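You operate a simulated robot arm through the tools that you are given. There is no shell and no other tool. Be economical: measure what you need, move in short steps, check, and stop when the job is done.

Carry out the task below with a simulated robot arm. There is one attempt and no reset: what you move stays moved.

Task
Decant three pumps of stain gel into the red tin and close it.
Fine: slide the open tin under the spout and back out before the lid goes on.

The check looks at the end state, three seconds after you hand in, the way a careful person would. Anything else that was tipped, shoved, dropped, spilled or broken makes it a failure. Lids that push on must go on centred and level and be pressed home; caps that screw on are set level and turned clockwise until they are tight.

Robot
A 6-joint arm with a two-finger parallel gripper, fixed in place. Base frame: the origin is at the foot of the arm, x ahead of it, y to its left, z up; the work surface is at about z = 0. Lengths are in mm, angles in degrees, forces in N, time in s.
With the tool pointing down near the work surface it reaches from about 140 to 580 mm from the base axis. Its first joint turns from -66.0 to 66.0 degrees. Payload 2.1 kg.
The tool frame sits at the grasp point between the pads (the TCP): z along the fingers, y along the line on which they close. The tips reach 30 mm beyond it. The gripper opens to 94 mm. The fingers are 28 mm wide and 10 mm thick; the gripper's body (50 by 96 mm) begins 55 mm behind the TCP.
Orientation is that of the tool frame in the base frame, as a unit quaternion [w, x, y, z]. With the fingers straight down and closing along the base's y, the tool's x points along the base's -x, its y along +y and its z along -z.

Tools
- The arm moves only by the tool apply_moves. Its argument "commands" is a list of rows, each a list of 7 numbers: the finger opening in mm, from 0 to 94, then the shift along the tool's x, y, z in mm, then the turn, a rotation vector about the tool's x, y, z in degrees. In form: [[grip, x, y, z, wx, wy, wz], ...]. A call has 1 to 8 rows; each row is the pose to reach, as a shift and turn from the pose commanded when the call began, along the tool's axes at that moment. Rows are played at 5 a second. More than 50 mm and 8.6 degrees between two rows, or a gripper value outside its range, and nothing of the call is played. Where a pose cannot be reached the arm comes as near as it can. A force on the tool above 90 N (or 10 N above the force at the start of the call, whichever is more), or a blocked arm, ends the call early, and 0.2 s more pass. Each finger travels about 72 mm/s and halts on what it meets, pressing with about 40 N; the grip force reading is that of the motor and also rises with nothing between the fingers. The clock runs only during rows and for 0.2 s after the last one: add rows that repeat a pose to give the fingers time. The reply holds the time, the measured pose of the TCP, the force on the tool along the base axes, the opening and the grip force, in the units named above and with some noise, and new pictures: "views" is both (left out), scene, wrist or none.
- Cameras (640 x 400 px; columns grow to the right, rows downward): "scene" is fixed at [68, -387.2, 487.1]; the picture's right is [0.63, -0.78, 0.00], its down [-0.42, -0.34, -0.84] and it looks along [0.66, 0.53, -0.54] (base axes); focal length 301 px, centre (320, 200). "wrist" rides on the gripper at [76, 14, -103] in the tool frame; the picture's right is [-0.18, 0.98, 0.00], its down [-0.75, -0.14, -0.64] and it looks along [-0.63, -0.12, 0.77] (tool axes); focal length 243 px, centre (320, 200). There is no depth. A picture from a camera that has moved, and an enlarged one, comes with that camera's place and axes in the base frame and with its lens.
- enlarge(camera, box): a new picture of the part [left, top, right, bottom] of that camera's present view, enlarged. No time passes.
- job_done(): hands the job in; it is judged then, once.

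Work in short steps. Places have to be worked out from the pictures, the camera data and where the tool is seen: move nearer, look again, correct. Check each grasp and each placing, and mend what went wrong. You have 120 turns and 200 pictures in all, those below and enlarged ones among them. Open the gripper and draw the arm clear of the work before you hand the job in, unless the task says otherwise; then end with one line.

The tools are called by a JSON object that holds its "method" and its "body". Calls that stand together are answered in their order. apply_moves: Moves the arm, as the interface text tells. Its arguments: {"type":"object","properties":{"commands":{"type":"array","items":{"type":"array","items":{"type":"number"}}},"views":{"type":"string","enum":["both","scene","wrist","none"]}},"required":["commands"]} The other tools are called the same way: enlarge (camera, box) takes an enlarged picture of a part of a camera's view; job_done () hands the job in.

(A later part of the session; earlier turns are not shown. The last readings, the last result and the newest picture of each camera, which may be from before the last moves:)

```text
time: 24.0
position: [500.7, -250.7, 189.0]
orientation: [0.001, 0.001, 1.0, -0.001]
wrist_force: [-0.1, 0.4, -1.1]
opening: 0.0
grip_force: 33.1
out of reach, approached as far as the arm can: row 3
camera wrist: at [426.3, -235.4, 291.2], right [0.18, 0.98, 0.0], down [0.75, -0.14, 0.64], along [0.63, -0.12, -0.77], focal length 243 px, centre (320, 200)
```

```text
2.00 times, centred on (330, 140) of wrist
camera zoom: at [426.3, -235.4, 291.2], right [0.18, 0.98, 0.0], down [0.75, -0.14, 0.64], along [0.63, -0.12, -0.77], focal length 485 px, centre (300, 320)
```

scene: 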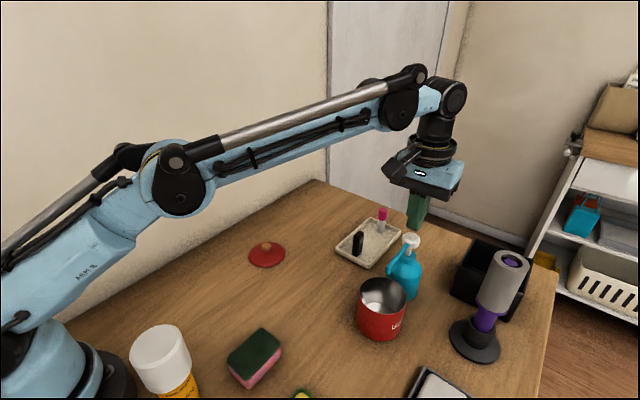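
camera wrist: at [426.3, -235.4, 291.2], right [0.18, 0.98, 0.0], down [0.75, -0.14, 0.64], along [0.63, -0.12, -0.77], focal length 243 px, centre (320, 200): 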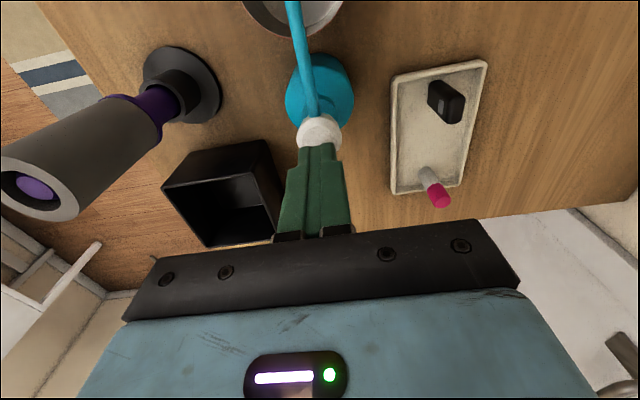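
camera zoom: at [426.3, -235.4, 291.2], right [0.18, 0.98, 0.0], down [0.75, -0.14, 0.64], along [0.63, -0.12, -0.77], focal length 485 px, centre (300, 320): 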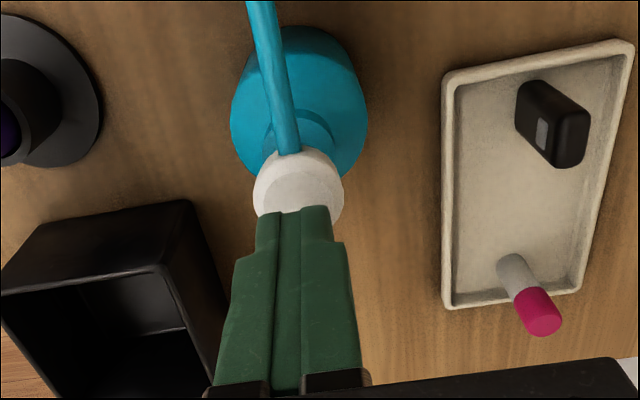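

The fingertips sit about 3 mm beyond the button centre at (498,-249.5). I'll correct that and descend until contact, reading the force.

{"method": "apply_moves", "body": {"commands": [[0, 3, 1, 8, 0, 0, 0], [0, 3, 1, 16, 0, 0, 0], [0, 3, 1, 20, 0, 0, 0], [0, 3, 1, 24, 0, 0, 0], [0, 3, 1, 24, 0, 0, 0]], "views": "none"}}

{"method": "enlarge", "body": {"camera": "scene", "box": [360, 200, 460, 310]}}

```text
time: 25.2
position: [499.3, -248.5, 165.6]
orientation: [0.001, -0.001, 1.0, 0.0]
wrist_force: [2.1, 0.8, 5.8]
opening: 0.1
grip_force: 33.2
```

```text
3.64 times, centred on (410, 255) of scene
camera zoom: at [68.0, -387.2, 487.1], right [0.63, -0.78, 0.0], down [-0.42, -0.34, -0.84], along [0.66, 0.53, -0.54], focal length 1094 px, centre (-7, 0)
```

zoom: 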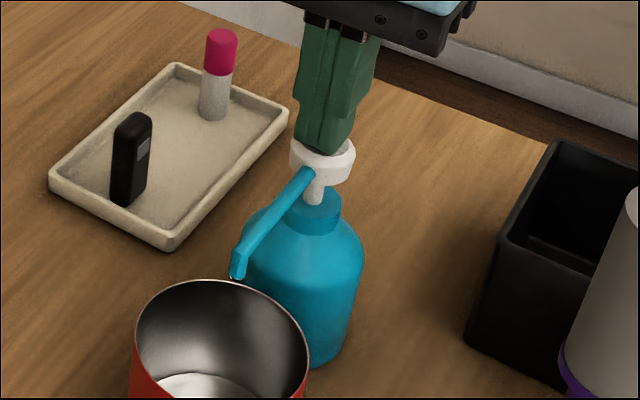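

Contact at TCP z≈166 with about 6 N. I'll press down in stages and read the force.

{"method": "apply_moves", "body": {"commands": [[0, 0, 0, 3, 0, 0, 0], [0, 0, 0, 6, 0, 0, 0], [0, 0, 0, 9, 0, 0, 0], [0, 0, 0, 9, 0, 0, 0]], "views": "none"}}

{"method": "enlarge", "body": {"camera": "scene", "box": [360, 200, 460, 310]}}

```text
time: 26.2
position: [498.7, -248.5, 156.5]
orientation: [0.0, 0.0, 1.0, 0.0]
wrist_force: [-5.2, 3.7, 19.3]
opening: 0.3
grip_force: 33.1
```

```text
3.64 times, centred on (410, 255) of scene
camera zoom: at [67.9, -387.2, 487.2], right [0.63, -0.78, 0.0], down [-0.42, -0.34, -0.84], along [0.66, 0.53, -0.54], focal length 1094 px, centre (-7, 0)
```

zoom: 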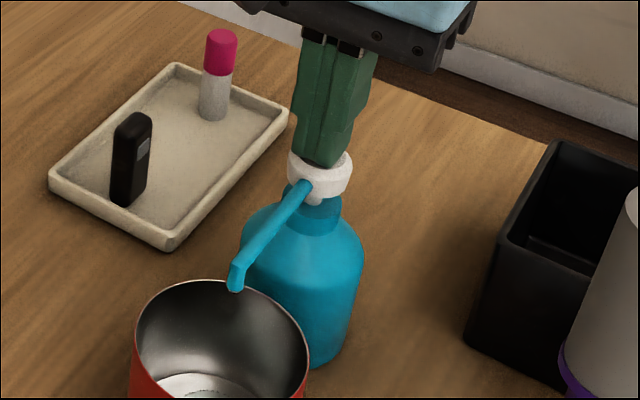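

The force is up to 19 N and the pump is nearly down. I'll continue to the stop.

{"method": "apply_moves", "body": {"commands": [[0, 0, 0, 2, 0, 0, 0], [0, 0, 0, 4, 0, 0, 0], [0, 0, 0, 4, 0, 0, 0]], "views": "none"}}

{"method": "enlarge", "body": {"camera": "scene", "box": [350, 220, 440, 350]}}

```text
time: 27.0
position: [498.1, -250.3, 154.4]
orientation: [0.001, 0.0, 1.0, 0.0]
wrist_force: [-5.7, 5.6, 50.5]
opening: 0.1
grip_force: 32.8
```

```text
3.08 times, centred on (395, 285) of scene
camera zoom: at [67.8, -387.1, 487.3], right [0.63, -0.78, 0.0], down [-0.42, -0.34, -0.84], along [0.66, 0.53, -0.54], focal length 925 px, centre (89, -62)
```

zoom: 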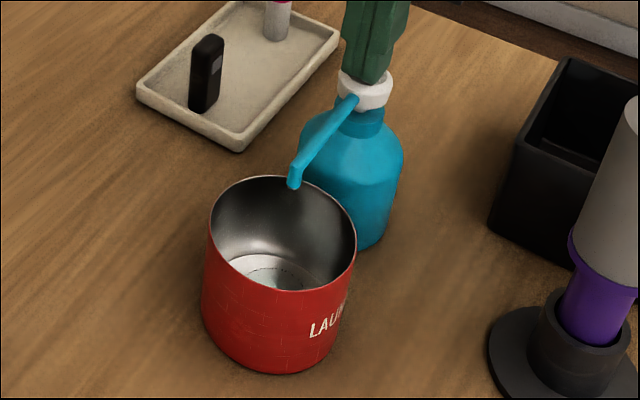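

The stop is reached at TCP z≈155 (50 N), which makes one pump. I'll release fully, then check the tin and bottle.

{"method": "apply_moves", "body": {"commands": [[0, 0, 0, -5, 0, 0, 0], [0, 0, 0, -10, 0, 0, 0], [0, 0, 0, -15, 0, 0, 0], [0, 0, 0, -21, 0, 0, 0], [0, 0, 0, -21, 0, 0, 0], [0, 0, 0, -21, 0, 0, 0]], "views": "none"}}

{"method": "enlarge", "body": {"camera": "scene", "box": [350, 220, 440, 350]}}

```text
time: 28.4
position: [497.7, -249.3, 173.9]
orientation: [0.001, 0.0, 1.0, -0.001]
wrist_force: [0.5, 0.1, -0.3]
opening: 0.0
grip_force: 32.7
```

```text
3.08 times, centred on (395, 285) of scene
camera zoom: at [68.0, -387.2, 487.1], right [0.63, -0.78, 0.0], down [-0.42, -0.34, -0.84], along [0.66, 0.53, -0.54], focal length 925 px, centre (89, -62)
```

zoom: 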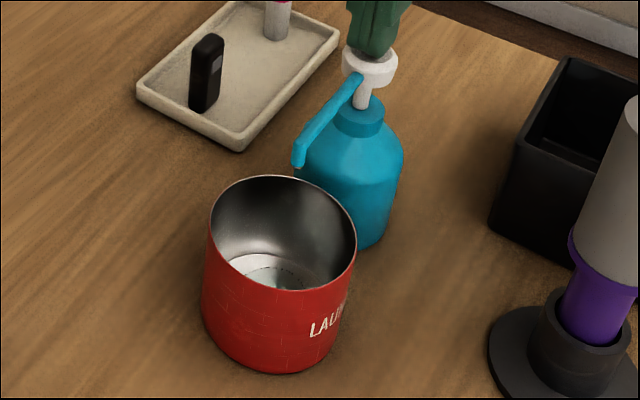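

The button is back up and something greyish shows in the tin. I'll look closely before counting that as one pump.

{"method": "enlarge", "body": {"camera": "scene", "box": [355, 270, 415, 315]}}

```text
8.89 times, centred on (385, 292) of scene
camera zoom: at [68.0, -387.2, 487.1], right [0.63, -0.78, 0.0], down [-0.42, -0.34, -0.84], along [0.66, 0.53, -0.54], focal length 2673 px, centre (-258, -622)
```

zoom: 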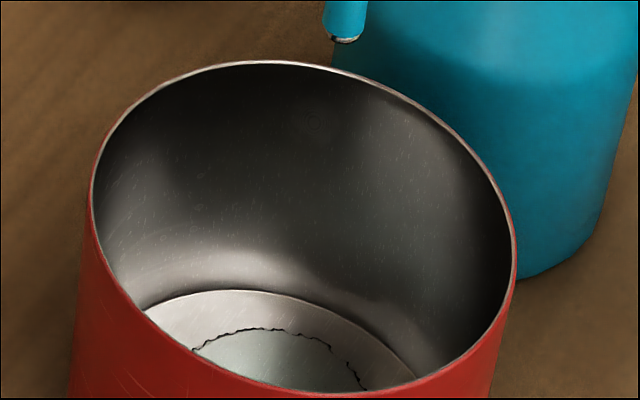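

A thin gel pool now lies in the tin, so pump one landed. Next is pump two, down to the stop and back up.

{"method": "apply_moves", "body": {"commands": [[0, 0, 0, 6, 0, 0, 0], [0, 0, 0, 10, 0, 0, 0], [0, 0, 0, 14, 0, 0, 0], [0, 0, 0, 18, 0, 0, 0], [0, 0, 0, 21, 0, 0, 0], [0, 0, 0, 21, 0, 0, 0]], "views": "none"}}

{"method": "apply_moves", "body": {"commands": [[0, 0, 0, -5, 0, 0, 0], [0, 0, 0, -10, 0, 0, 0], [0, 0, 0, -15, 0, 0, 0], [0, 0, 0, -21, 0, 0, 0], [0, 0, 0, -21, 0, 0, 0], [0, 0, 0, -21, 0, 0, 0]], "views": "none"}}

{"method": "enlarge", "body": {"camera": "scene", "box": [355, 220, 435, 320]}}

{"method": "enlarge", "body": {"camera": "scene", "box": [355, 270, 415, 315]}}

```text
time: 29.8
position: [498.0, -249.0, 154.3]
orientation: [0.0, 0.001, 1.0, 0.001]
wrist_force: [-9.6, 3.9, 47.4]
opening: 0.2
grip_force: 33.0
```

```text
time: 31.2
position: [498.4, -247.5, 173.1]
orientation: [0.001, 0.001, 1.0, 0.001]
wrist_force: [-0.8, 0.4, 0.0]
opening: 0.0
grip_force: 33.1
```

```text
4.00 times, centred on (395, 270) of scene
camera zoom: at [68.0, -387.2, 487.1], right [0.63, -0.78, 0.0], down [-0.42, -0.34, -0.84], along [0.66, 0.53, -0.54], focal length 1203 px, centre (20, -80)
```

zoom: 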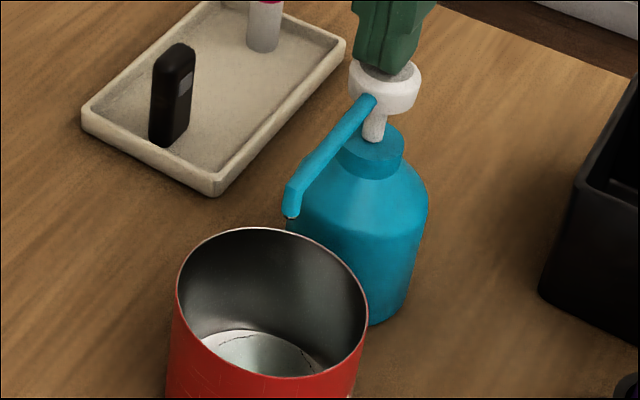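

```text
8.89 times, centred on (385, 292) of scene
camera zoom: at [68.0, -387.2, 487.1], right [0.63, -0.78, 0.0], down [-0.42, -0.34, -0.84], along [0.66, 0.53, -0.54], focal length 2673 px, centre (-258, -622)
```

zoom: 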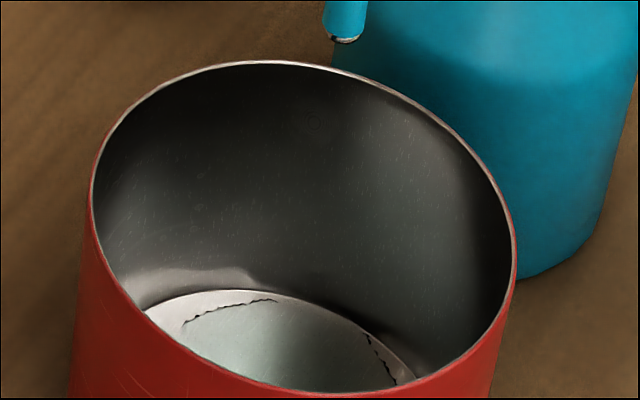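

The pool grew, so pump two is in. Now pump three.

{"method": "apply_moves", "body": {"commands": [[0, 0, 0, 6, 0, 0, 0], [0, 0, 0, 10, 0, 0, 0], [0, 0, 0, 14, 0, 0, 0], [0, 0, 0, 18, 0, 0, 0], [0, 0, 0, 21, 0, 0, 0], [0, 0, 0, 21, 0, 0, 0]], "views": "none"}}

{"method": "apply_moves", "body": {"commands": [[0, 0, 0, -5, 0, 0, 0], [0, 0, 0, -10, 0, 0, 0], [0, 0, 0, -15, 0, 0, 0], [0, 0, 0, -21, 0, 0, 0], [0, 0, 0, -40, 0, 0, 0], [0, 0, 0, -70, 0, 0, 0], [0, 0, 0, -70, 0, 0, 0]], "views": "scene"}}

{"method": "enlarge", "body": {"camera": "scene", "box": [355, 270, 415, 315]}}

```text
time: 32.6
position: [497.9, -248.8, 154.4]
orientation: [0.002, -0.002, 1.0, 0.0]
wrist_force: [8.2, 5.2, 52.9]
opening: 0.1
grip_force: 33.0
```

```text
time: 34.2
position: [496.3, -247.3, 222.0]
orientation: [0.0, 0.001, 1.0, 0.0]
wrist_force: [-0.2, 0.0, -0.7]
opening: 0.0
grip_force: 33.2
out of reach, approached as far as the arm can: row 6, 7
```

scene: 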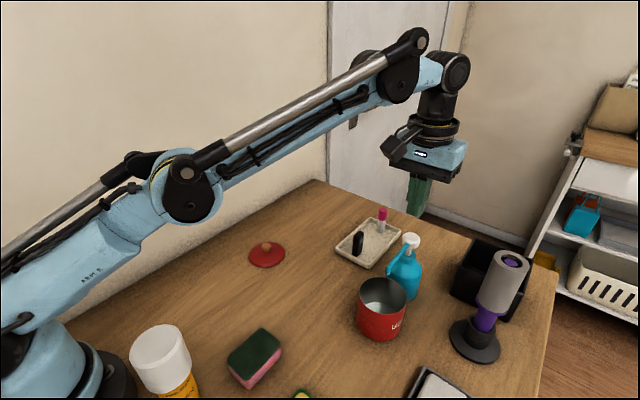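

```text
8.89 times, centred on (385, 292) of scene
camera zoom: at [68.0, -387.2, 487.1], right [0.63, -0.78, 0.0], down [-0.42, -0.34, -0.84], along [0.66, 0.53, -0.54], focal length 2673 px, centre (-258, -622)
```

zoom: 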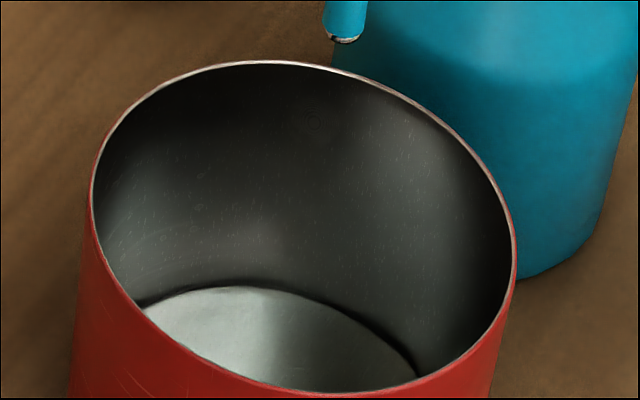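

The pool covers the floor after pump three and nothing was spilled. I'll draw back behind the tin, retracing my path.

{"method": "apply_moves", "body": {"commands": [[0, 33, 0, -10, 0, 0, 0], [0, 66, -1, -20, 0, 0, 0], [10, 98, -2, -26, 0, 0, 0], [10, 98, -2, -26, 0, 0, 0]], "views": "none"}}

```text
time: 35.2
position: [396.0, -250.6, 247.2]
orientation: [0.001, -0.001, 1.0, 0.0]
wrist_force: [0.6, -0.6, -0.6]
opening: 10.1
grip_force: 0.1
```

Next I'll tilt back 40° to the staging pose with the fingers opening.

{"method": "apply_moves", "body": {"commands": [[20, 22, 0, 5, 0, -6.7, 0], [40, 40, 0, 15, 0, -13.4, 0], [60, 55, 0, 32, 0, -20, 0], [80, 65, 0, 52, 0, -26.7, 0], [94, 73, -1, 74, 0, -33.4, 0], [94, 78, -1.4, 94, 0, -40, 0], [94, 78, -1.4, 94, 0, -40, 0]]}}

{"method": "enlarge", "body": {"camera": "wrist", "box": [200, 0, 460, 250]}}

```text
time: 36.8
position: [318.9, -251.2, 153.0]
orientation: [0.343, 0.0, 0.939, -0.001]
wrist_force: [0.2, -1.2, -0.4]
opening: 93.9
grip_force: 0.1
camera wrist: at [195.1, -236.0, 181.1], right [0.14, 0.98, 0.12], down [0.16, -0.14, 0.98], along [0.98, -0.12, -0.18], focal length 243 px, centre (320, 200)
```

scene: 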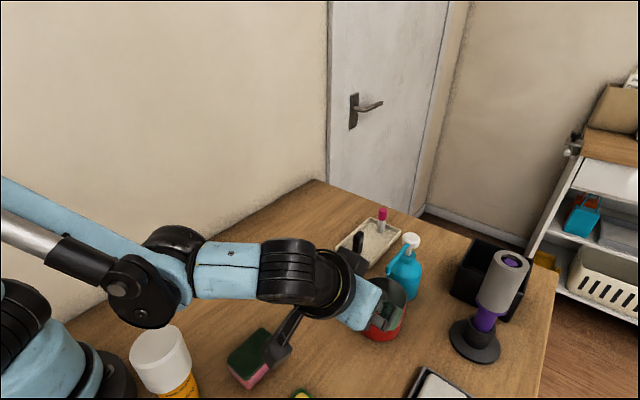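
wrist: 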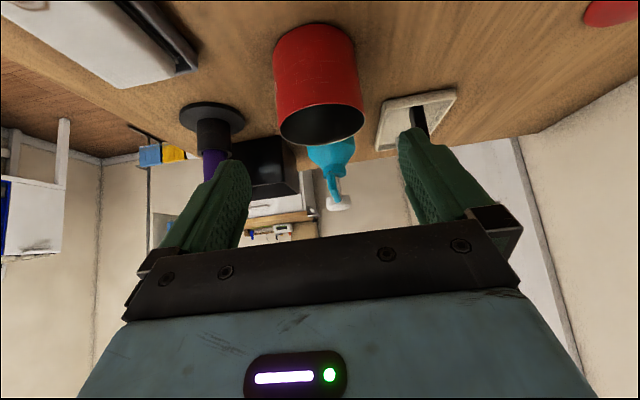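

```text
1.60 times, centred on (330, 125) of wrist
camera zoom: at [195.1, -236.0, 181.1], right [0.14, 0.98, 0.12], down [0.16, -0.14, 0.98], along [0.98, -0.12, -0.18], focal length 388 px, centre (304, 320)
```

zoom: 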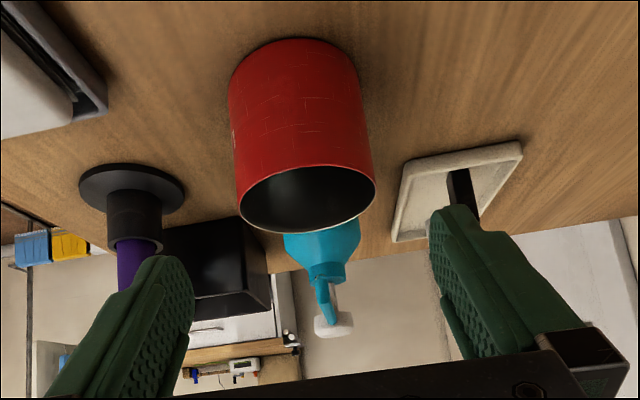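

This matches the earlier retreat pose within 1 mm. I'll advance along the axis and grip the tin.

{"method": "apply_moves", "body": {"commands": [[94, 0, -0.8, 35, 0, 0, 0], [94, 0, -0.8, 70, 0, 0, 0], [94, 0, -0.8, 100, 0, 0, 0], [94, 0, -0.8, 129, 0, 0, 0], [94, 0, -0.8, 129, 0, 0, 0], [80, 0, -0.8, 129, 0, 0, 0], [72, 0, -0.8, 129, 0, 0, 0], [72, 0, -0.8, 129, 0, 0, 0]]}}

```text
time: 38.6
position: [402.6, -249.2, 53.2]
orientation: [0.342, 0.0, 0.94, 0.001]
wrist_force: [0.6, 0.8, 0.3]
opening: 83.2
grip_force: 40.3
camera wrist: at [280.2, -235.1, 83.1], right [0.14, 0.98, 0.12], down [0.16, -0.14, 0.98], along [0.98, -0.12, -0.18], focal length 243 px, centre (320, 200)
```

scene: 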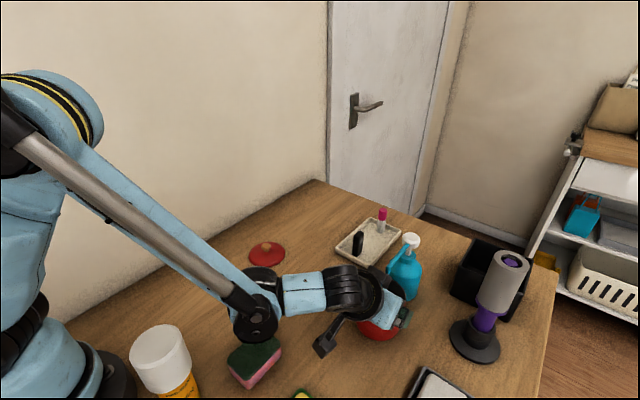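
wrist: 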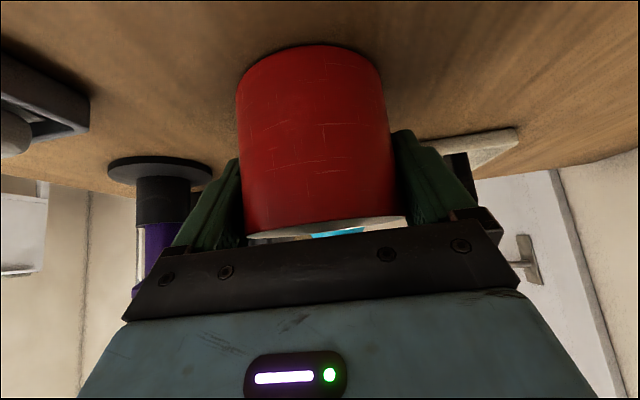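

The tin is gripped (83.2 mm). I'll lift 2 mm and slide it back toward its original place.

{"method": "apply_moves", "body": {"commands": [[72, -1.3, 0, -1.5, 0, 0, 0], [72, -1.3, 12, -1.5, 0, 0, 0], [72, -1.3, 32, -1.5, 0, 0, 0], [72, -3, 54, -0.5, 0, 0, 0], [72, -5, 76, 1.5, 0, 0, 0], [72, -7, 96, 3.5, 0, 0, 0], [72, -8.5, 110, 4.5, 0, 0, 0], [72, -8.5, 110, 4.5, 0, 0, 0]], "views": "scene"}}

{"method": "apply_moves", "body": {"commands": [[72, 0, 12, 0, 0, 0, 0], [72, 0, 24, 0, 0, 0, 0], [72, 0, 34, 0, 0, 0, 0], [72, 0, 38, 0, 0, 0, 0], [72, 0.6, 38, 0.8, 0, 0, 0], [72, 1.3, 38, 1.5, 0, 0, 0], [72, 1.3, 38, 1.5, 0, 0, 0]]}}

```text
time: 40.4
position: [411.5, -142.4, 54.8]
orientation: [0.343, -0.001, 0.939, 0.001]
wrist_force: [0.1, 0.0, -2.0]
opening: 83.3
grip_force: 40.4
```

scene: 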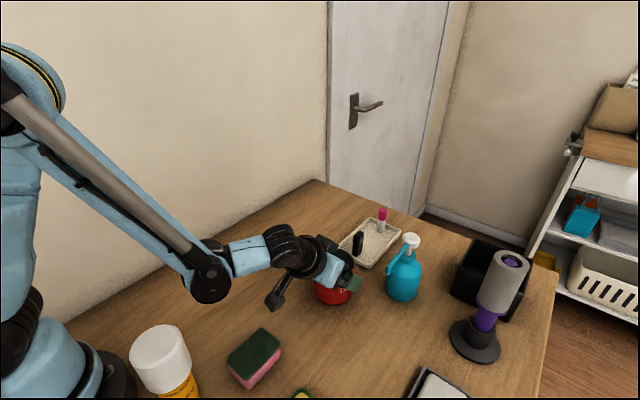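

```text
time: 42.0
position: [412.7, -103.7, 54.1]
orientation: [0.342, 0.001, 0.94, 0.0]
wrist_force: [-0.4, 0.6, 0.7]
opening: 83.1
grip_force: 39.9
camera wrist: at [288.2, -89.2, 83.1], right [0.14, 0.98, 0.12], down [0.16, -0.14, 0.98], along [0.98, -0.12, -0.18], focal length 243 px, centre (320, 200)
```

scene: 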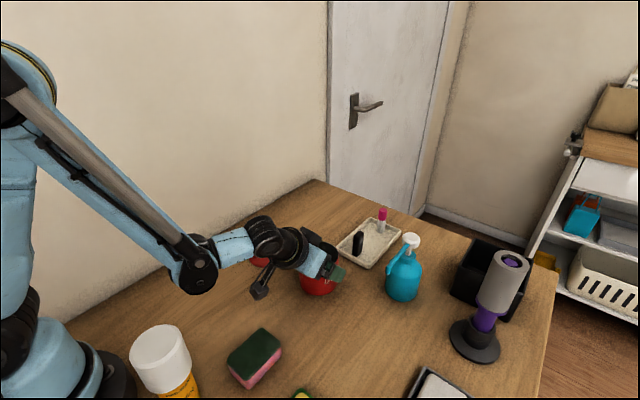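
wrist: 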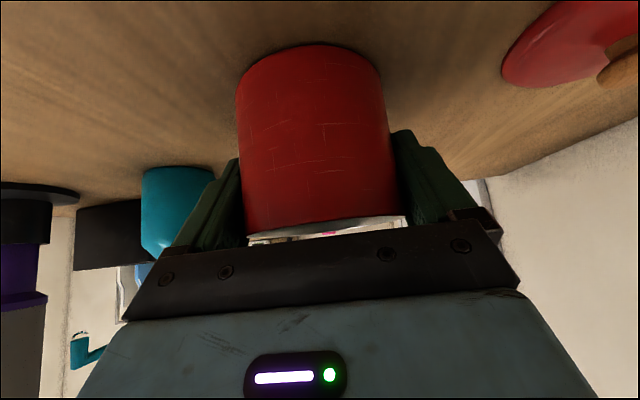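

I'll ease down 1 mm at a time until the table pushes back, so that releasing doesn't drop the tin.

{"method": "apply_moves", "body": {"commands": [[72, 0.64, 0, 0.77, 0, 0, 0], [72, 0.64, 0, 0.77, 0, 0, 0]], "views": "none"}}

{"method": "apply_moves", "body": {"commands": [[72, 0.64, 0, 0.77, 0, 0, 0], [72, 0.64, 0, 0.77, 0, 0, 0]], "views": "none"}}

```text
time: 42.6
position: [412.3, -103.8, 52.6]
orientation: [0.343, 0.001, 0.939, -0.001]
wrist_force: [-12.4, -1.0, 33.8]
opening: 83.1
grip_force: 40.2
```

```text
time: 43.2
position: [412.3, -104.2, 51.5]
orientation: [0.344, 0.001, 0.939, -0.001]
wrist_force: [-2.2, -3.9, 31.5]
opening: 83.5
grip_force: 40.3
```

The tin is firmly on the table. I'll ease up 1 mm, open, and retreat along the axis.

{"method": "apply_moves", "body": {"commands": [[72, -0.64, 0, -0.77, 0, 0, 0], [84, -0.64, 0, -0.77, 0, 0, 0], [94, -0.64, 0, -0.77, 0, 0, 0], [94, 0, 0, -25, 0, 0, 0], [94, 0, 0, -60, 0, 0, 0], [94, 0, 0, -100, 0, 0, 0], [94, 0, 0, -120, 0, 0, 0]]}}

{"method": "enlarge", "body": {"camera": "wrist", "box": [200, 0, 460, 250]}}

```text
time: 44.8
position: [334.6, -103.7, 142.9]
orientation: [0.343, 0.0, 0.939, 0.001]
wrist_force: [0.1, -0.5, 0.4]
opening: 93.9
grip_force: 0.1
camera wrist: at [211.5, -88.9, 172.9], right [0.14, 0.98, 0.12], down [0.16, -0.14, 0.98], along [0.98, -0.12, -0.18], focal length 243 px, centre (320, 200)
```

scene: 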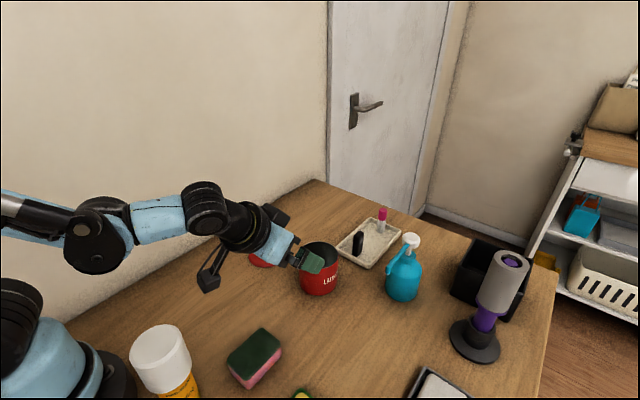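
wrist: 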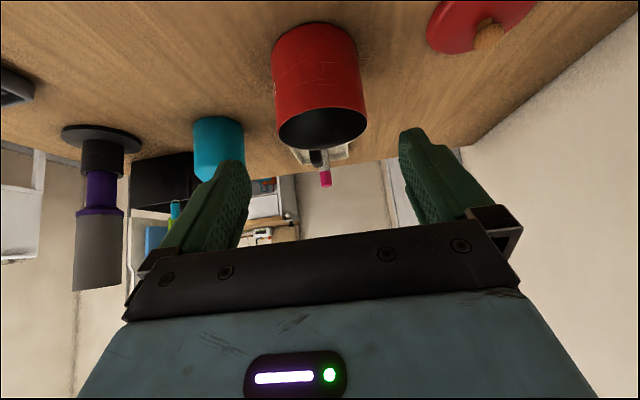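

```text
1.60 times, centred on (330, 125) of wrist
camera zoom: at [211.5, -88.9, 172.9], right [0.14, 0.98, 0.12], down [0.16, -0.14, 0.98], along [0.98, -0.12, -0.18], focal length 388 px, centre (304, 320)
```

zoom: 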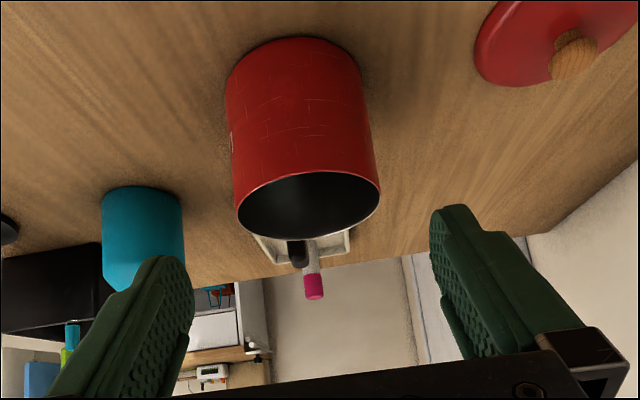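

The tin is back, with its rim centre near (416,-103.5). I'll turn the tool upright over the lid for a careful measurement of both.

{"method": "apply_moves", "body": {"commands": [[90, -20, 12, -4, 0, 6.7, 0], [80, -38, 36, -5, 0, 13.4, 0], [70, -53, 62, -5, 0, 20, 0], [60, -66, 90, -3, 0, 26.7, 0], [50, -76, 118, -1, 0, 33.4, 0], [50, -85, 144, 0, 0, 40, 0], [50, -85, 144, 0, 0, 40, 0]]}}

{"method": "enlarge", "body": {"camera": "wrist", "box": [130, 30, 390, 200]}}

{"method": "enlarge", "body": {"camera": "scene", "box": [240, 220, 350, 310]}}

```text
time: 46.4
position: [398.5, 40.2, 198.1]
orientation: [0.0, 0.001, 1.0, 0.0]
wrist_force: [0.2, -0.1, -1.0]
opening: 50.1
grip_force: 0.0
camera wrist: at [323.5, 55.0, 301.4], right [0.18, 0.98, 0.0], down [0.75, -0.14, 0.64], along [0.63, -0.12, -0.77], focal length 243 px, centre (320, 200)
```

scene: 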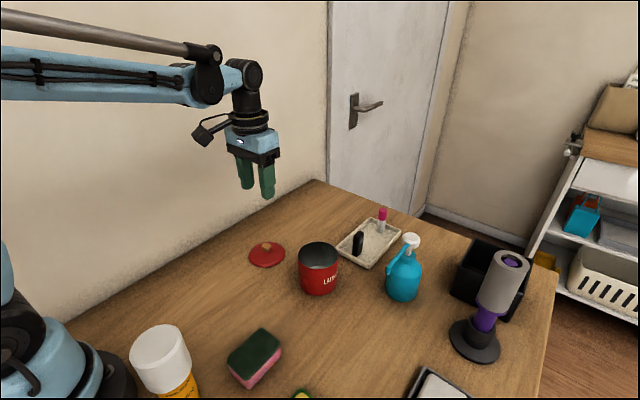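
wrist: 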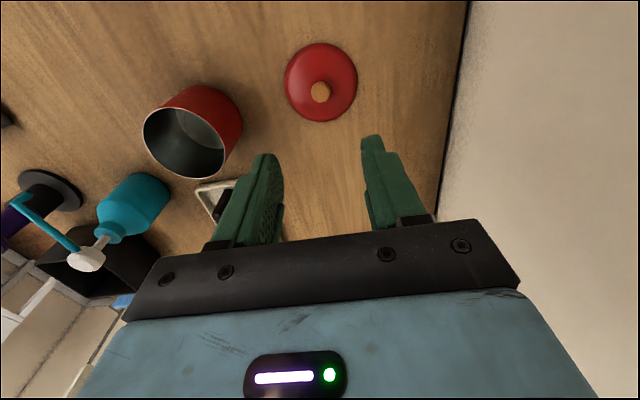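

```text
2.35 times, centred on (260, 115) of wrist
camera zoom: at [323.5, 55.0, 301.4], right [0.18, 0.98, 0.0], down [0.75, -0.14, 0.64], along [0.63, -0.12, -0.77], focal length 571 px, centre (461, 400)
```

zoom: 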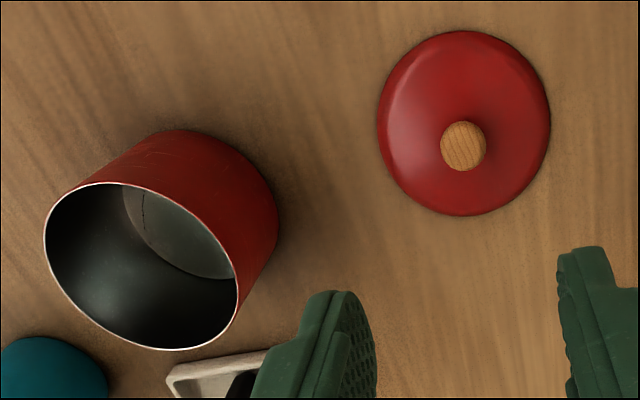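

```text
4.44 times, centred on (295, 265) of scene
camera zoom: at [68.0, -387.2, 487.1], right [0.63, -0.78, 0.0], down [-0.42, -0.34, -0.84], along [0.66, 0.53, -0.54], focal length 1337 px, centre (431, -89)
```

zoom: 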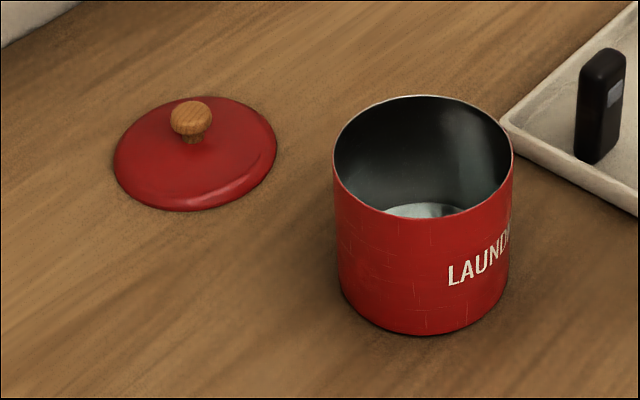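

The knob triangulates to (402.5,40.5,~22), so the lid sits flat and low. I'll correct about 3 mm in x, descend, and grip the knob with the tips just above the lid top.

{"method": "apply_moves", "body": {"commands": [[50, -3, 0, 40, 0, 0, 0], [50, -3, 0, 80, 0, 0, 0], [50, -3, 0, 120, 0, 0, 0], [50, -3, 0, 140, 0, 0, 0], [50, -3, 0, 151, 0, 0, 0], [50, -3, 0, 151, 0, 0, 0]]}}

{"method": "enlarge", "body": {"camera": "scene", "box": [220, 210, 310, 280]}}

```text
time: 47.8
position: [403.7, 40.4, 45.6]
orientation: [0.0, 0.001, 1.0, 0.0]
wrist_force: [-0.2, -0.5, 0.5]
opening: 49.9
grip_force: 0.0
camera wrist: at [327.8, 54.2, 149.2], right [0.18, 0.98, 0.0], down [0.75, -0.14, 0.64], along [0.63, -0.12, -0.77], focal length 243 px, centre (320, 200)
```

scene: 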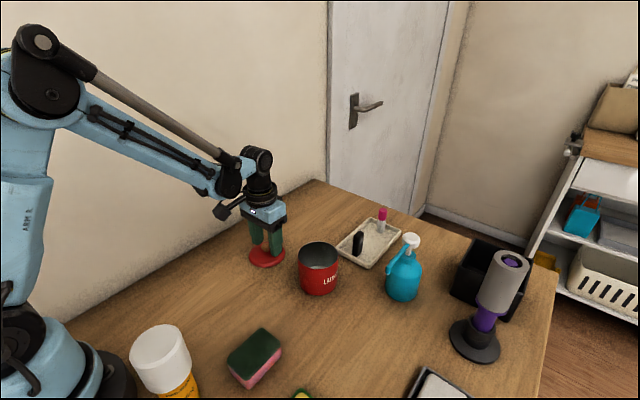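
wrist: 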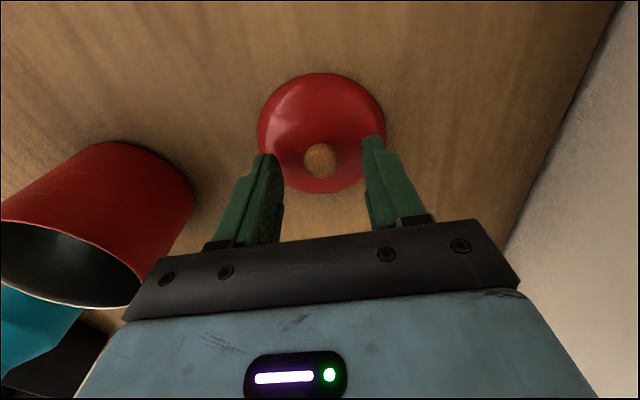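

```text
5.71 times, centred on (265, 245) of scene
camera zoom: at [68.0, -387.2, 487.1], right [0.63, -0.78, 0.0], down [-0.42, -0.34, -0.84], along [0.66, 0.53, -0.54], focal length 1719 px, centre (634, -57)
```

zoom: 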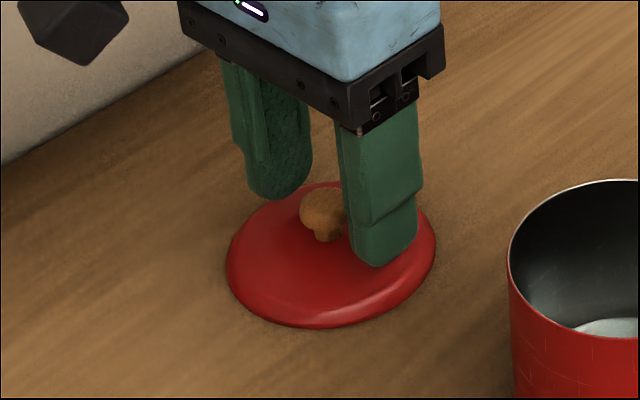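

The fingers straddle the knob properly. I'll close and lift straight up.

{"method": "apply_moves", "body": {"commands": [[30, 2, 0, 0, 0, 0, 0], [10, 2, 0, 0, 0, 0, 0], [10, 2, 0, 0, 0, 0, 0], [10, 2, 0, -15, 0, 0, 0], [10, 2, 0, -45, 0, 0, 0], [10, 2, 0, -90, 0, 0, 0], [10, 2, 0, -125, 0, 0, 0], [10, 2, 0, -125, 0, 0, 0]]}}

{"method": "enlarge", "body": {"camera": "scene", "box": [200, 150, 330, 280]}}

{"method": "enlarge", "body": {"camera": "wrist", "box": [220, 50, 430, 220]}}

```text
time: 49.6
position: [397.6, 42.0, 174.3]
orientation: [0.0, 0.001, 1.0, -0.001]
wrist_force: [0.4, -0.4, -0.4]
opening: 19.1
grip_force: 40.0
camera wrist: at [322.4, 55.6, 275.6], right [0.18, 0.98, 0.0], down [0.75, -0.14, 0.64], along [0.63, -0.12, -0.77], focal length 243 px, centre (320, 200)
```

scene: 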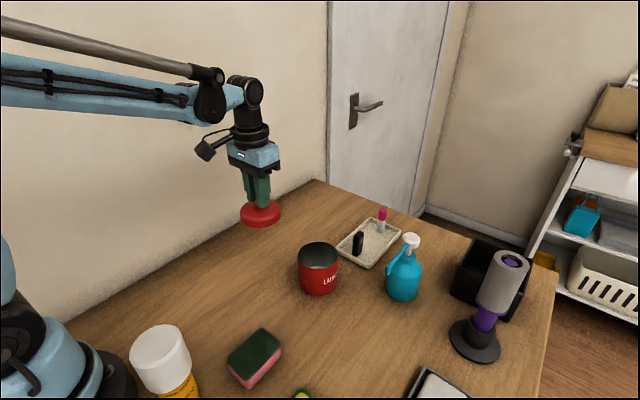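
wrist: 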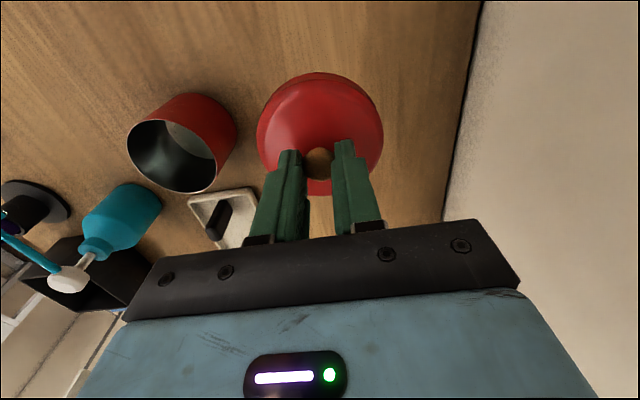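

```text
3.08 times, centred on (265, 215) of scene
camera zoom: at [68.0, -387.2, 487.1], right [0.63, -0.78, 0.0], down [-0.42, -0.34, -0.84], along [0.66, 0.53, -0.54], focal length 925 px, centre (489, 154)
```

zoom: 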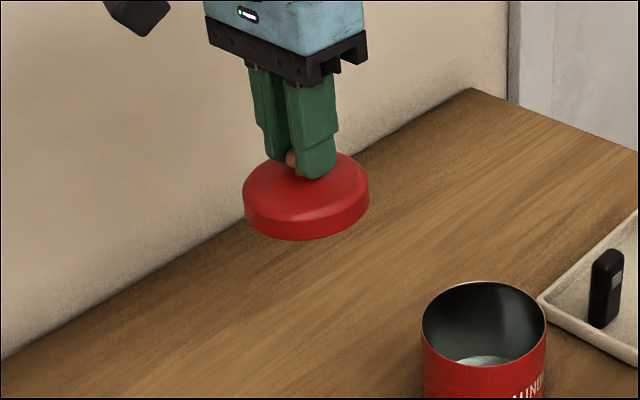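

```text
2.35 times, centred on (325, 135) of wrist
camera zoom: at [322.4, 55.6, 275.6], right [0.18, 0.98, 0.0], down [0.75, -0.14, 0.64], along [0.63, -0.12, -0.77], focal length 571 px, centre (308, 353)
```

zoom: 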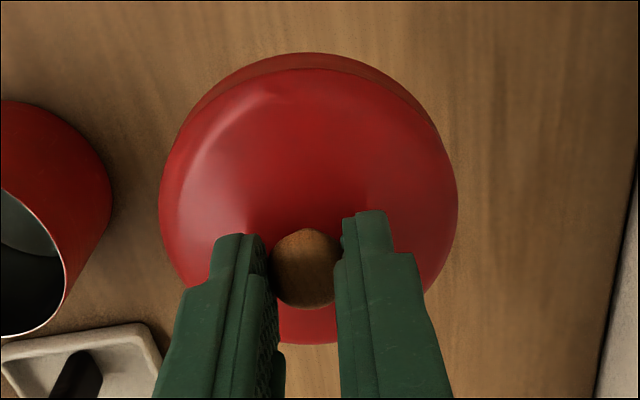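

The lid is held level with the knob centred in the grip. I'll carry it over the tin, whose centre I put at about (416.5,-104), and stay high.

{"method": "apply_moves", "body": {"commands": [[10, -4, -30, 0, 0, 0, 0], [10, -8, -60, 0, 0, 0, 0], [10, -12, -90, 0, 0, 0, 0], [10, -16, -120, 0, 0, 0, 0], [10, -18, -145.5, 0, 0, 0, 0], [10, -18, -145.5, 0, 0, 0, 0], [10, -18, -145.5, 0, 0, 0, 0]]}}

{"method": "enlarge", "body": {"camera": "scene", "box": [280, 190, 370, 310]}}

{"method": "apply_moves", "body": {"commands": [[10, 0, 0, 0, 0, 0, 0]], "views": "none"}}

{"method": "apply_moves", "body": {"commands": [[10, 0, 0, 0, 0, 0, 0]], "views": "none"}}

```text
time: 51.2
position: [419.3, -103.6, 174.7]
orientation: [0.001, 0.0, 1.0, 0.0]
wrist_force: [-0.3, -0.1, 0.5]
opening: 19.3
grip_force: 40.0
camera wrist: at [343.3, -89.2, 276.7], right [0.18, 0.98, 0.0], down [0.75, -0.14, 0.64], along [0.63, -0.12, -0.77], focal length 243 px, centre (320, 200)
```

scene: 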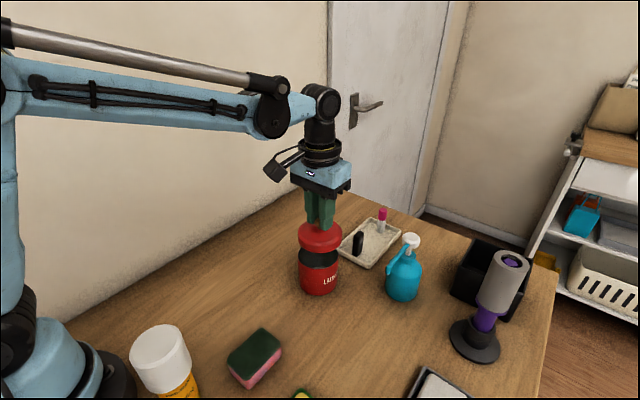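
wrist: 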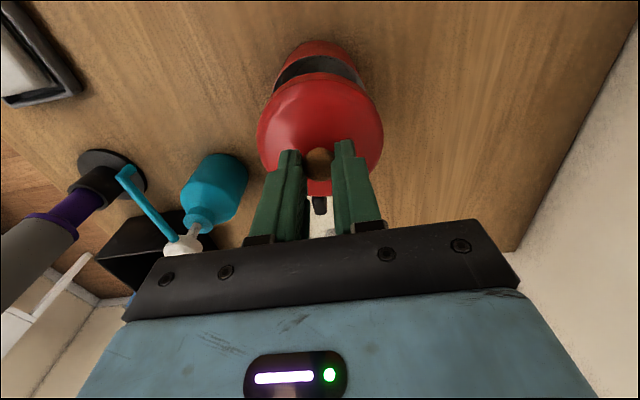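

```text
3.33 times, centred on (325, 250) of scene
camera zoom: at [68.0, -387.2, 487.1], right [0.63, -0.78, 0.0], down [-0.42, -0.34, -0.84], along [0.66, 0.53, -0.54], focal length 1002 px, centre (303, 33)
```

zoom: 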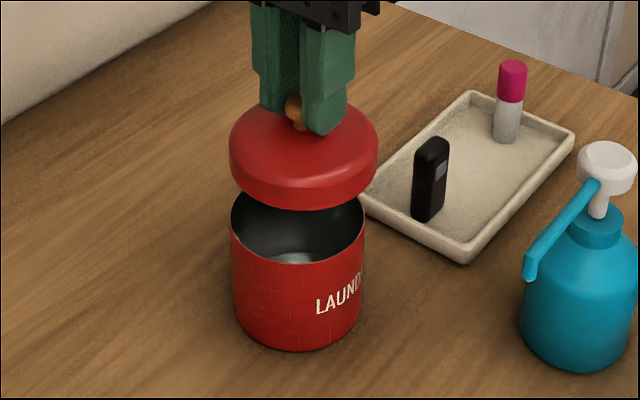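

```text
time: 51.6
position: [417.7, -103.8, 174.8]
orientation: [0.001, 0.0, 1.0, 0.0]
wrist_force: [0.4, -0.3, -0.8]
opening: 19.4
grip_force: 40.2
```

```text
time: 52.0
position: [418.5, -103.0, 173.5]
orientation: [0.001, 0.0, 1.0, 0.0]
wrist_force: [0.2, 0.0, -0.2]
opening: 19.9
grip_force: 39.9
```

The scene view suggests the lid is about 3 mm off to the picture's right. I'll check with the wrist view before lowering.

{"method": "enlarge", "body": {"camera": "wrist", "box": [240, 25, 400, 205]}}

{"method": "enlarge", "body": {"camera": "scene", "box": [290, 215, 350, 300]}}

```text
2.22 times, centred on (320, 115) of wrist
camera zoom: at [343.2, -89.0, 276.7], right [0.18, 0.98, 0.0], down [0.75, -0.14, 0.64], along [0.63, -0.12, -0.77], focal length 539 px, centre (320, 389)
```

zoom: 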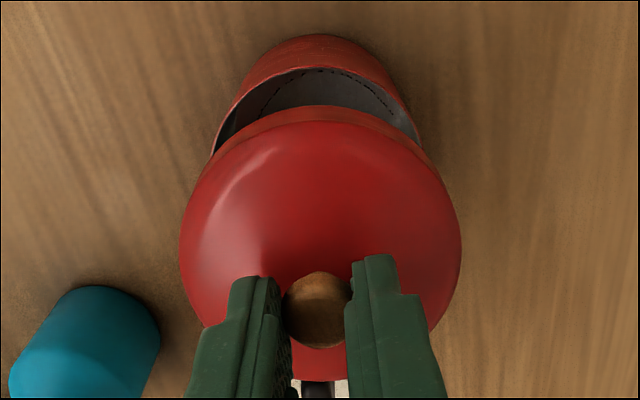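

```text
4.71 times, centred on (320, 258) of scene
camera zoom: at [68.0, -387.2, 487.1], right [0.63, -0.78, 0.0], down [-0.42, -0.34, -0.84], along [0.66, 0.53, -0.54], focal length 1415 px, centre (320, -71)
```

zoom: 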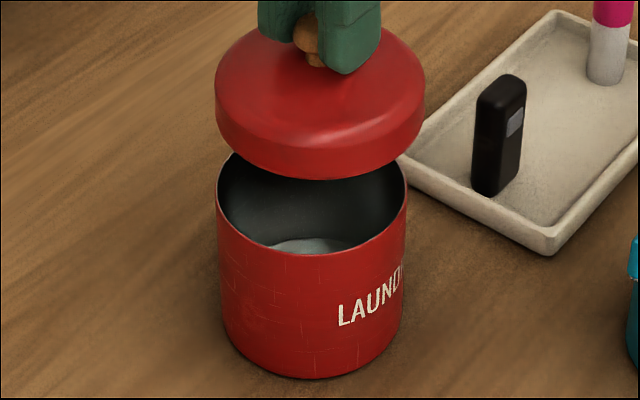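

Both views combined put the tin about 4 mm nearer in x and 0.6 mm to +y of the lid. I'll apply that and lower 30 mm to compare again.

{"method": "apply_moves", "body": {"commands": [[10, 3.8, 0.6, 0, 0, 0, 0], [10, 3.8, 0.6, 15, 0, 0, 0], [10, 3.8, 0.6, 30, 0, 0, 0], [10, 3.8, 0.6, 30, 0, 0, 0]], "views": "none"}}

{"method": "enlarge", "body": {"camera": "wrist", "box": [240, 25, 400, 205]}}

{"method": "enlarge", "body": {"camera": "scene", "box": [290, 215, 350, 300]}}

```text
time: 53.0
position: [414.2, -104.2, 143.5]
orientation: [0.001, 0.0, 1.0, 0.0]
wrist_force: [0.3, -0.6, -0.4]
opening: 19.6
grip_force: 39.5
```

```text
2.22 times, centred on (320, 115) of wrist
camera zoom: at [338.8, -89.0, 244.7], right [0.18, 0.98, 0.0], down [0.75, -0.14, 0.64], along [0.63, -0.12, -0.77], focal length 539 px, centre (320, 389)
```

zoom: 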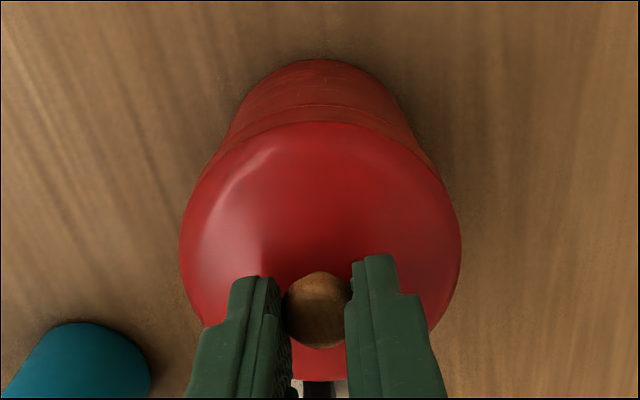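

```text
4.71 times, centred on (320, 258) of scene
camera zoom: at [68.0, -387.2, 487.1], right [0.63, -0.78, 0.0], down [-0.42, -0.34, -0.84], along [0.66, 0.53, -0.54], focal length 1415 px, centre (320, -71)
```

zoom: 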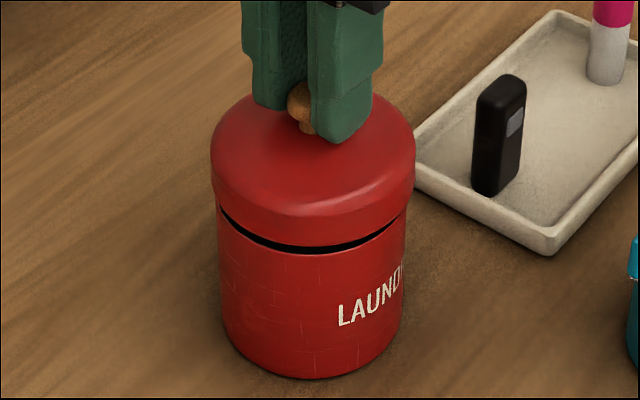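

After re-deriving the edges, lid and tin axes agree within about 1 mm. The rim should engage around TCP z 133 and seat near 119. I'll apply a tiny trim and lower slowly while watching force.

{"method": "apply_moves", "body": {"commands": [[10, 0.5, 0.3, 4, 0, 0, 0], [10, 0.5, 0.3, 8, 0, 0, 0], [10, 0.5, 0.3, 11, 0, 0, 0], [10, 0.5, 0.3, 11, 0, 0, 0]], "views": "none"}}

{"method": "enlarge", "body": {"camera": "scene", "box": [290, 215, 350, 300]}}

```text
time: 54.0
position: [413.7, -103.3, 131.2]
orientation: [0.001, 0.0, 1.0, 0.001]
wrist_force: [-0.1, -0.7, -0.8]
opening: 19.3
grip_force: 39.6
```

```text
4.71 times, centred on (320, 258) of scene
camera zoom: at [68.0, -387.2, 487.1], right [0.63, -0.78, 0.0], down [-0.42, -0.34, -0.84], along [0.66, 0.53, -0.54], focal length 1415 px, centre (320, -71)
```

zoom: 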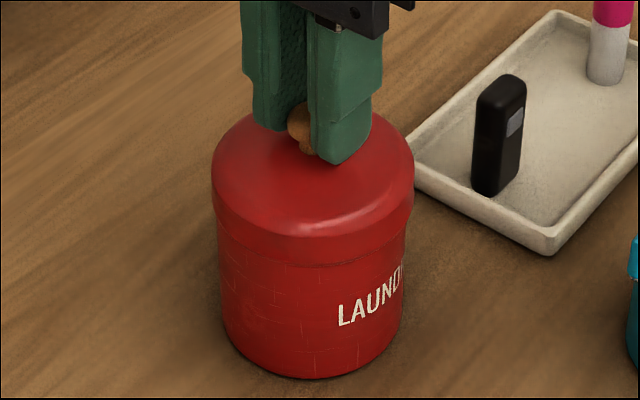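

The overlap has begun with no force and it looks centred. I'll lower further in small steps.

{"method": "apply_moves", "body": {"commands": [[10, 0, 0, 2, 0, 0, 0], [10, 0, 0, 4, 0, 0, 0], [10, 0, 0, 4, 0, 0, 0]], "views": "none"}}

{"method": "apply_moves", "body": {"commands": [[10, 0, 0, 1.5, 0, 0, 0], [10, 0, 0, 3, 0, 0, 0], [10, 0, 0, 3, 0, 0, 0]], "views": "none"}}

{"method": "enlarge", "body": {"camera": "scene", "box": [290, 215, 350, 300]}}

```text
time: 54.8
position: [414.3, -103.6, 127.5]
orientation: [0.002, 0.001, 1.0, 0.0]
wrist_force: [0.4, -0.4, -1.3]
opening: 19.5
grip_force: 40.7
```

```text
time: 55.6
position: [414.8, -103.9, 125.2]
orientation: [0.0, 0.0, 1.0, 0.0]
wrist_force: [0.3, 0.8, -1.2]
opening: 19.5
grip_force: 39.7
```

```text
4.71 times, centred on (320, 258) of scene
camera zoom: at [68.0, -387.2, 487.1], right [0.63, -0.78, 0.0], down [-0.42, -0.34, -0.84], along [0.66, 0.53, -0.54], focal length 1415 px, centre (320, -71)
```

zoom: 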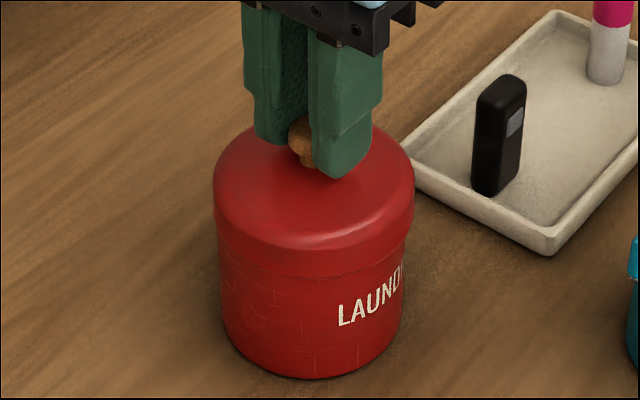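

The seam is about 3 mm above its original place. I'll press on in small steps.

{"method": "apply_moves", "body": {"commands": [[10, 0, 0, 1.5, 0, 0, 0], [10, 0, 0, 3, 0, 0, 0], [10, 0, 0, 3, 0, 0, 0]], "views": "none"}}

{"method": "apply_moves", "body": {"commands": [[10, 0, 0, 1, 0, 0, 0], [10, 0, 0, 2, 0, 0, 0], [10, 0, 0, 2, 0, 0, 0]], "views": "none"}}

{"method": "enlarge", "body": {"camera": "scene", "box": [290, 215, 350, 300]}}

```text
time: 56.4
position: [412.9, -104.0, 122.6]
orientation: [0.0, 0.0, 1.0, 0.0]
wrist_force: [-10.7, 0.9, 41.3]
opening: 19.6
grip_force: 40.2
```

```text
time: 57.2
position: [413.9, -103.7, 119.3]
orientation: [0.001, 0.0, 1.0, 0.001]
wrist_force: [-6.1, 2.4, 40.1]
opening: 19.4
grip_force: 39.6
```

```text
4.71 times, centred on (320, 258) of scene
camera zoom: at [67.8, -387.2, 487.2], right [0.63, -0.78, 0.0], down [-0.42, -0.34, -0.84], along [0.66, 0.53, -0.54], focal length 1415 px, centre (320, -71)
```

zoom: 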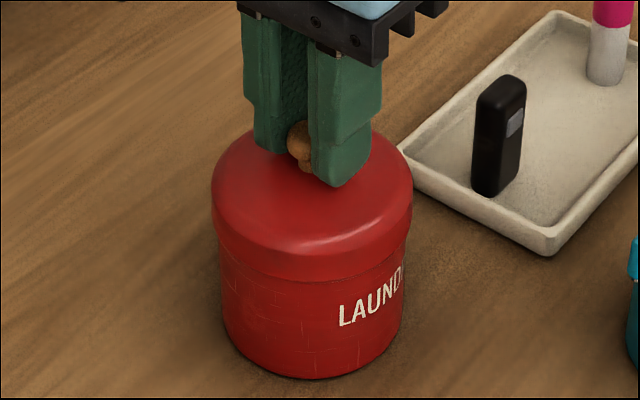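

Contact is at about 40 N with the fingers slipping on the knob, and the lid is nearly home. I'll release, rise, and look before pressing it home from above.

{"method": "apply_moves", "body": {"commands": [[30, 0, 0, -2, 0, 0, 0], [50, 0, 0, -2, 0, 0, 0], [50, 0, 0, -2, 0, 0, 0], [50, 0, 0, -30, 0, 0, 0], [50, 0, 0, -55, 0, 0, 0], [50, 0, 0, -55, 0, 0, 0]], "views": "wrist"}}

{"method": "enlarge", "body": {"camera": "scene", "box": [290, 215, 350, 300]}}

{"method": "enlarge", "body": {"camera": "wrist", "box": [240, 25, 400, 205]}}

```text
time: 58.6
position: [414.3, -103.1, 174.6]
orientation: [0.0, 0.0, 1.0, 0.0]
wrist_force: [0.4, -0.3, 0.2]
opening: 50.2
grip_force: 0.0
camera wrist: at [339.3, -89.0, 277.9], right [0.18, 0.98, 0.0], down [0.75, -0.14, 0.64], along [0.63, -0.12, -0.77], focal length 243 px, centre (320, 200)
```

wrist: 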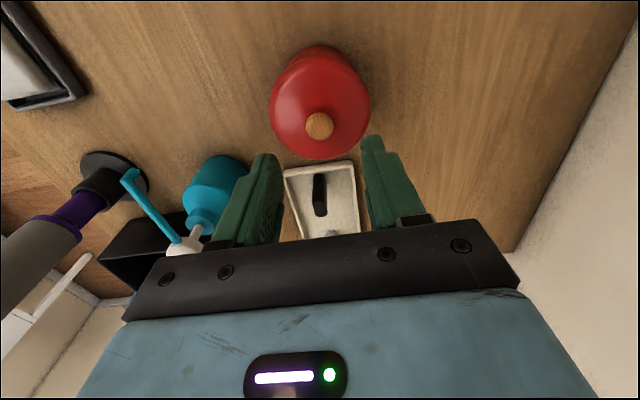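

```text
4.71 times, centred on (320, 258) of scene
camera zoom: at [68.0, -387.2, 487.1], right [0.63, -0.78, 0.0], down [-0.42, -0.34, -0.84], along [0.66, 0.53, -0.54], focal length 1415 px, centre (320, -71)
```

zoom: 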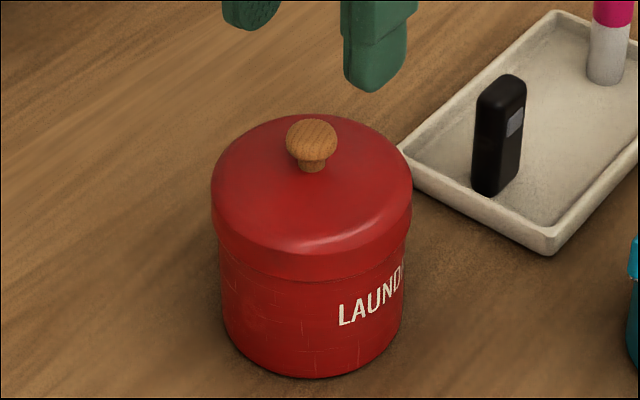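

```text
2.22 times, centred on (320, 115) of wrist
camera zoom: at [339.3, -89.0, 277.9], right [0.18, 0.98, 0.0], down [0.75, -0.14, 0.64], along [0.63, -0.12, -0.77], focal length 539 px, centre (320, 389)
```

zoom: 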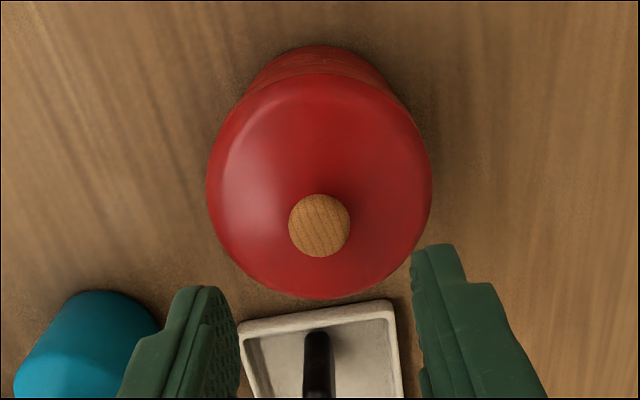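

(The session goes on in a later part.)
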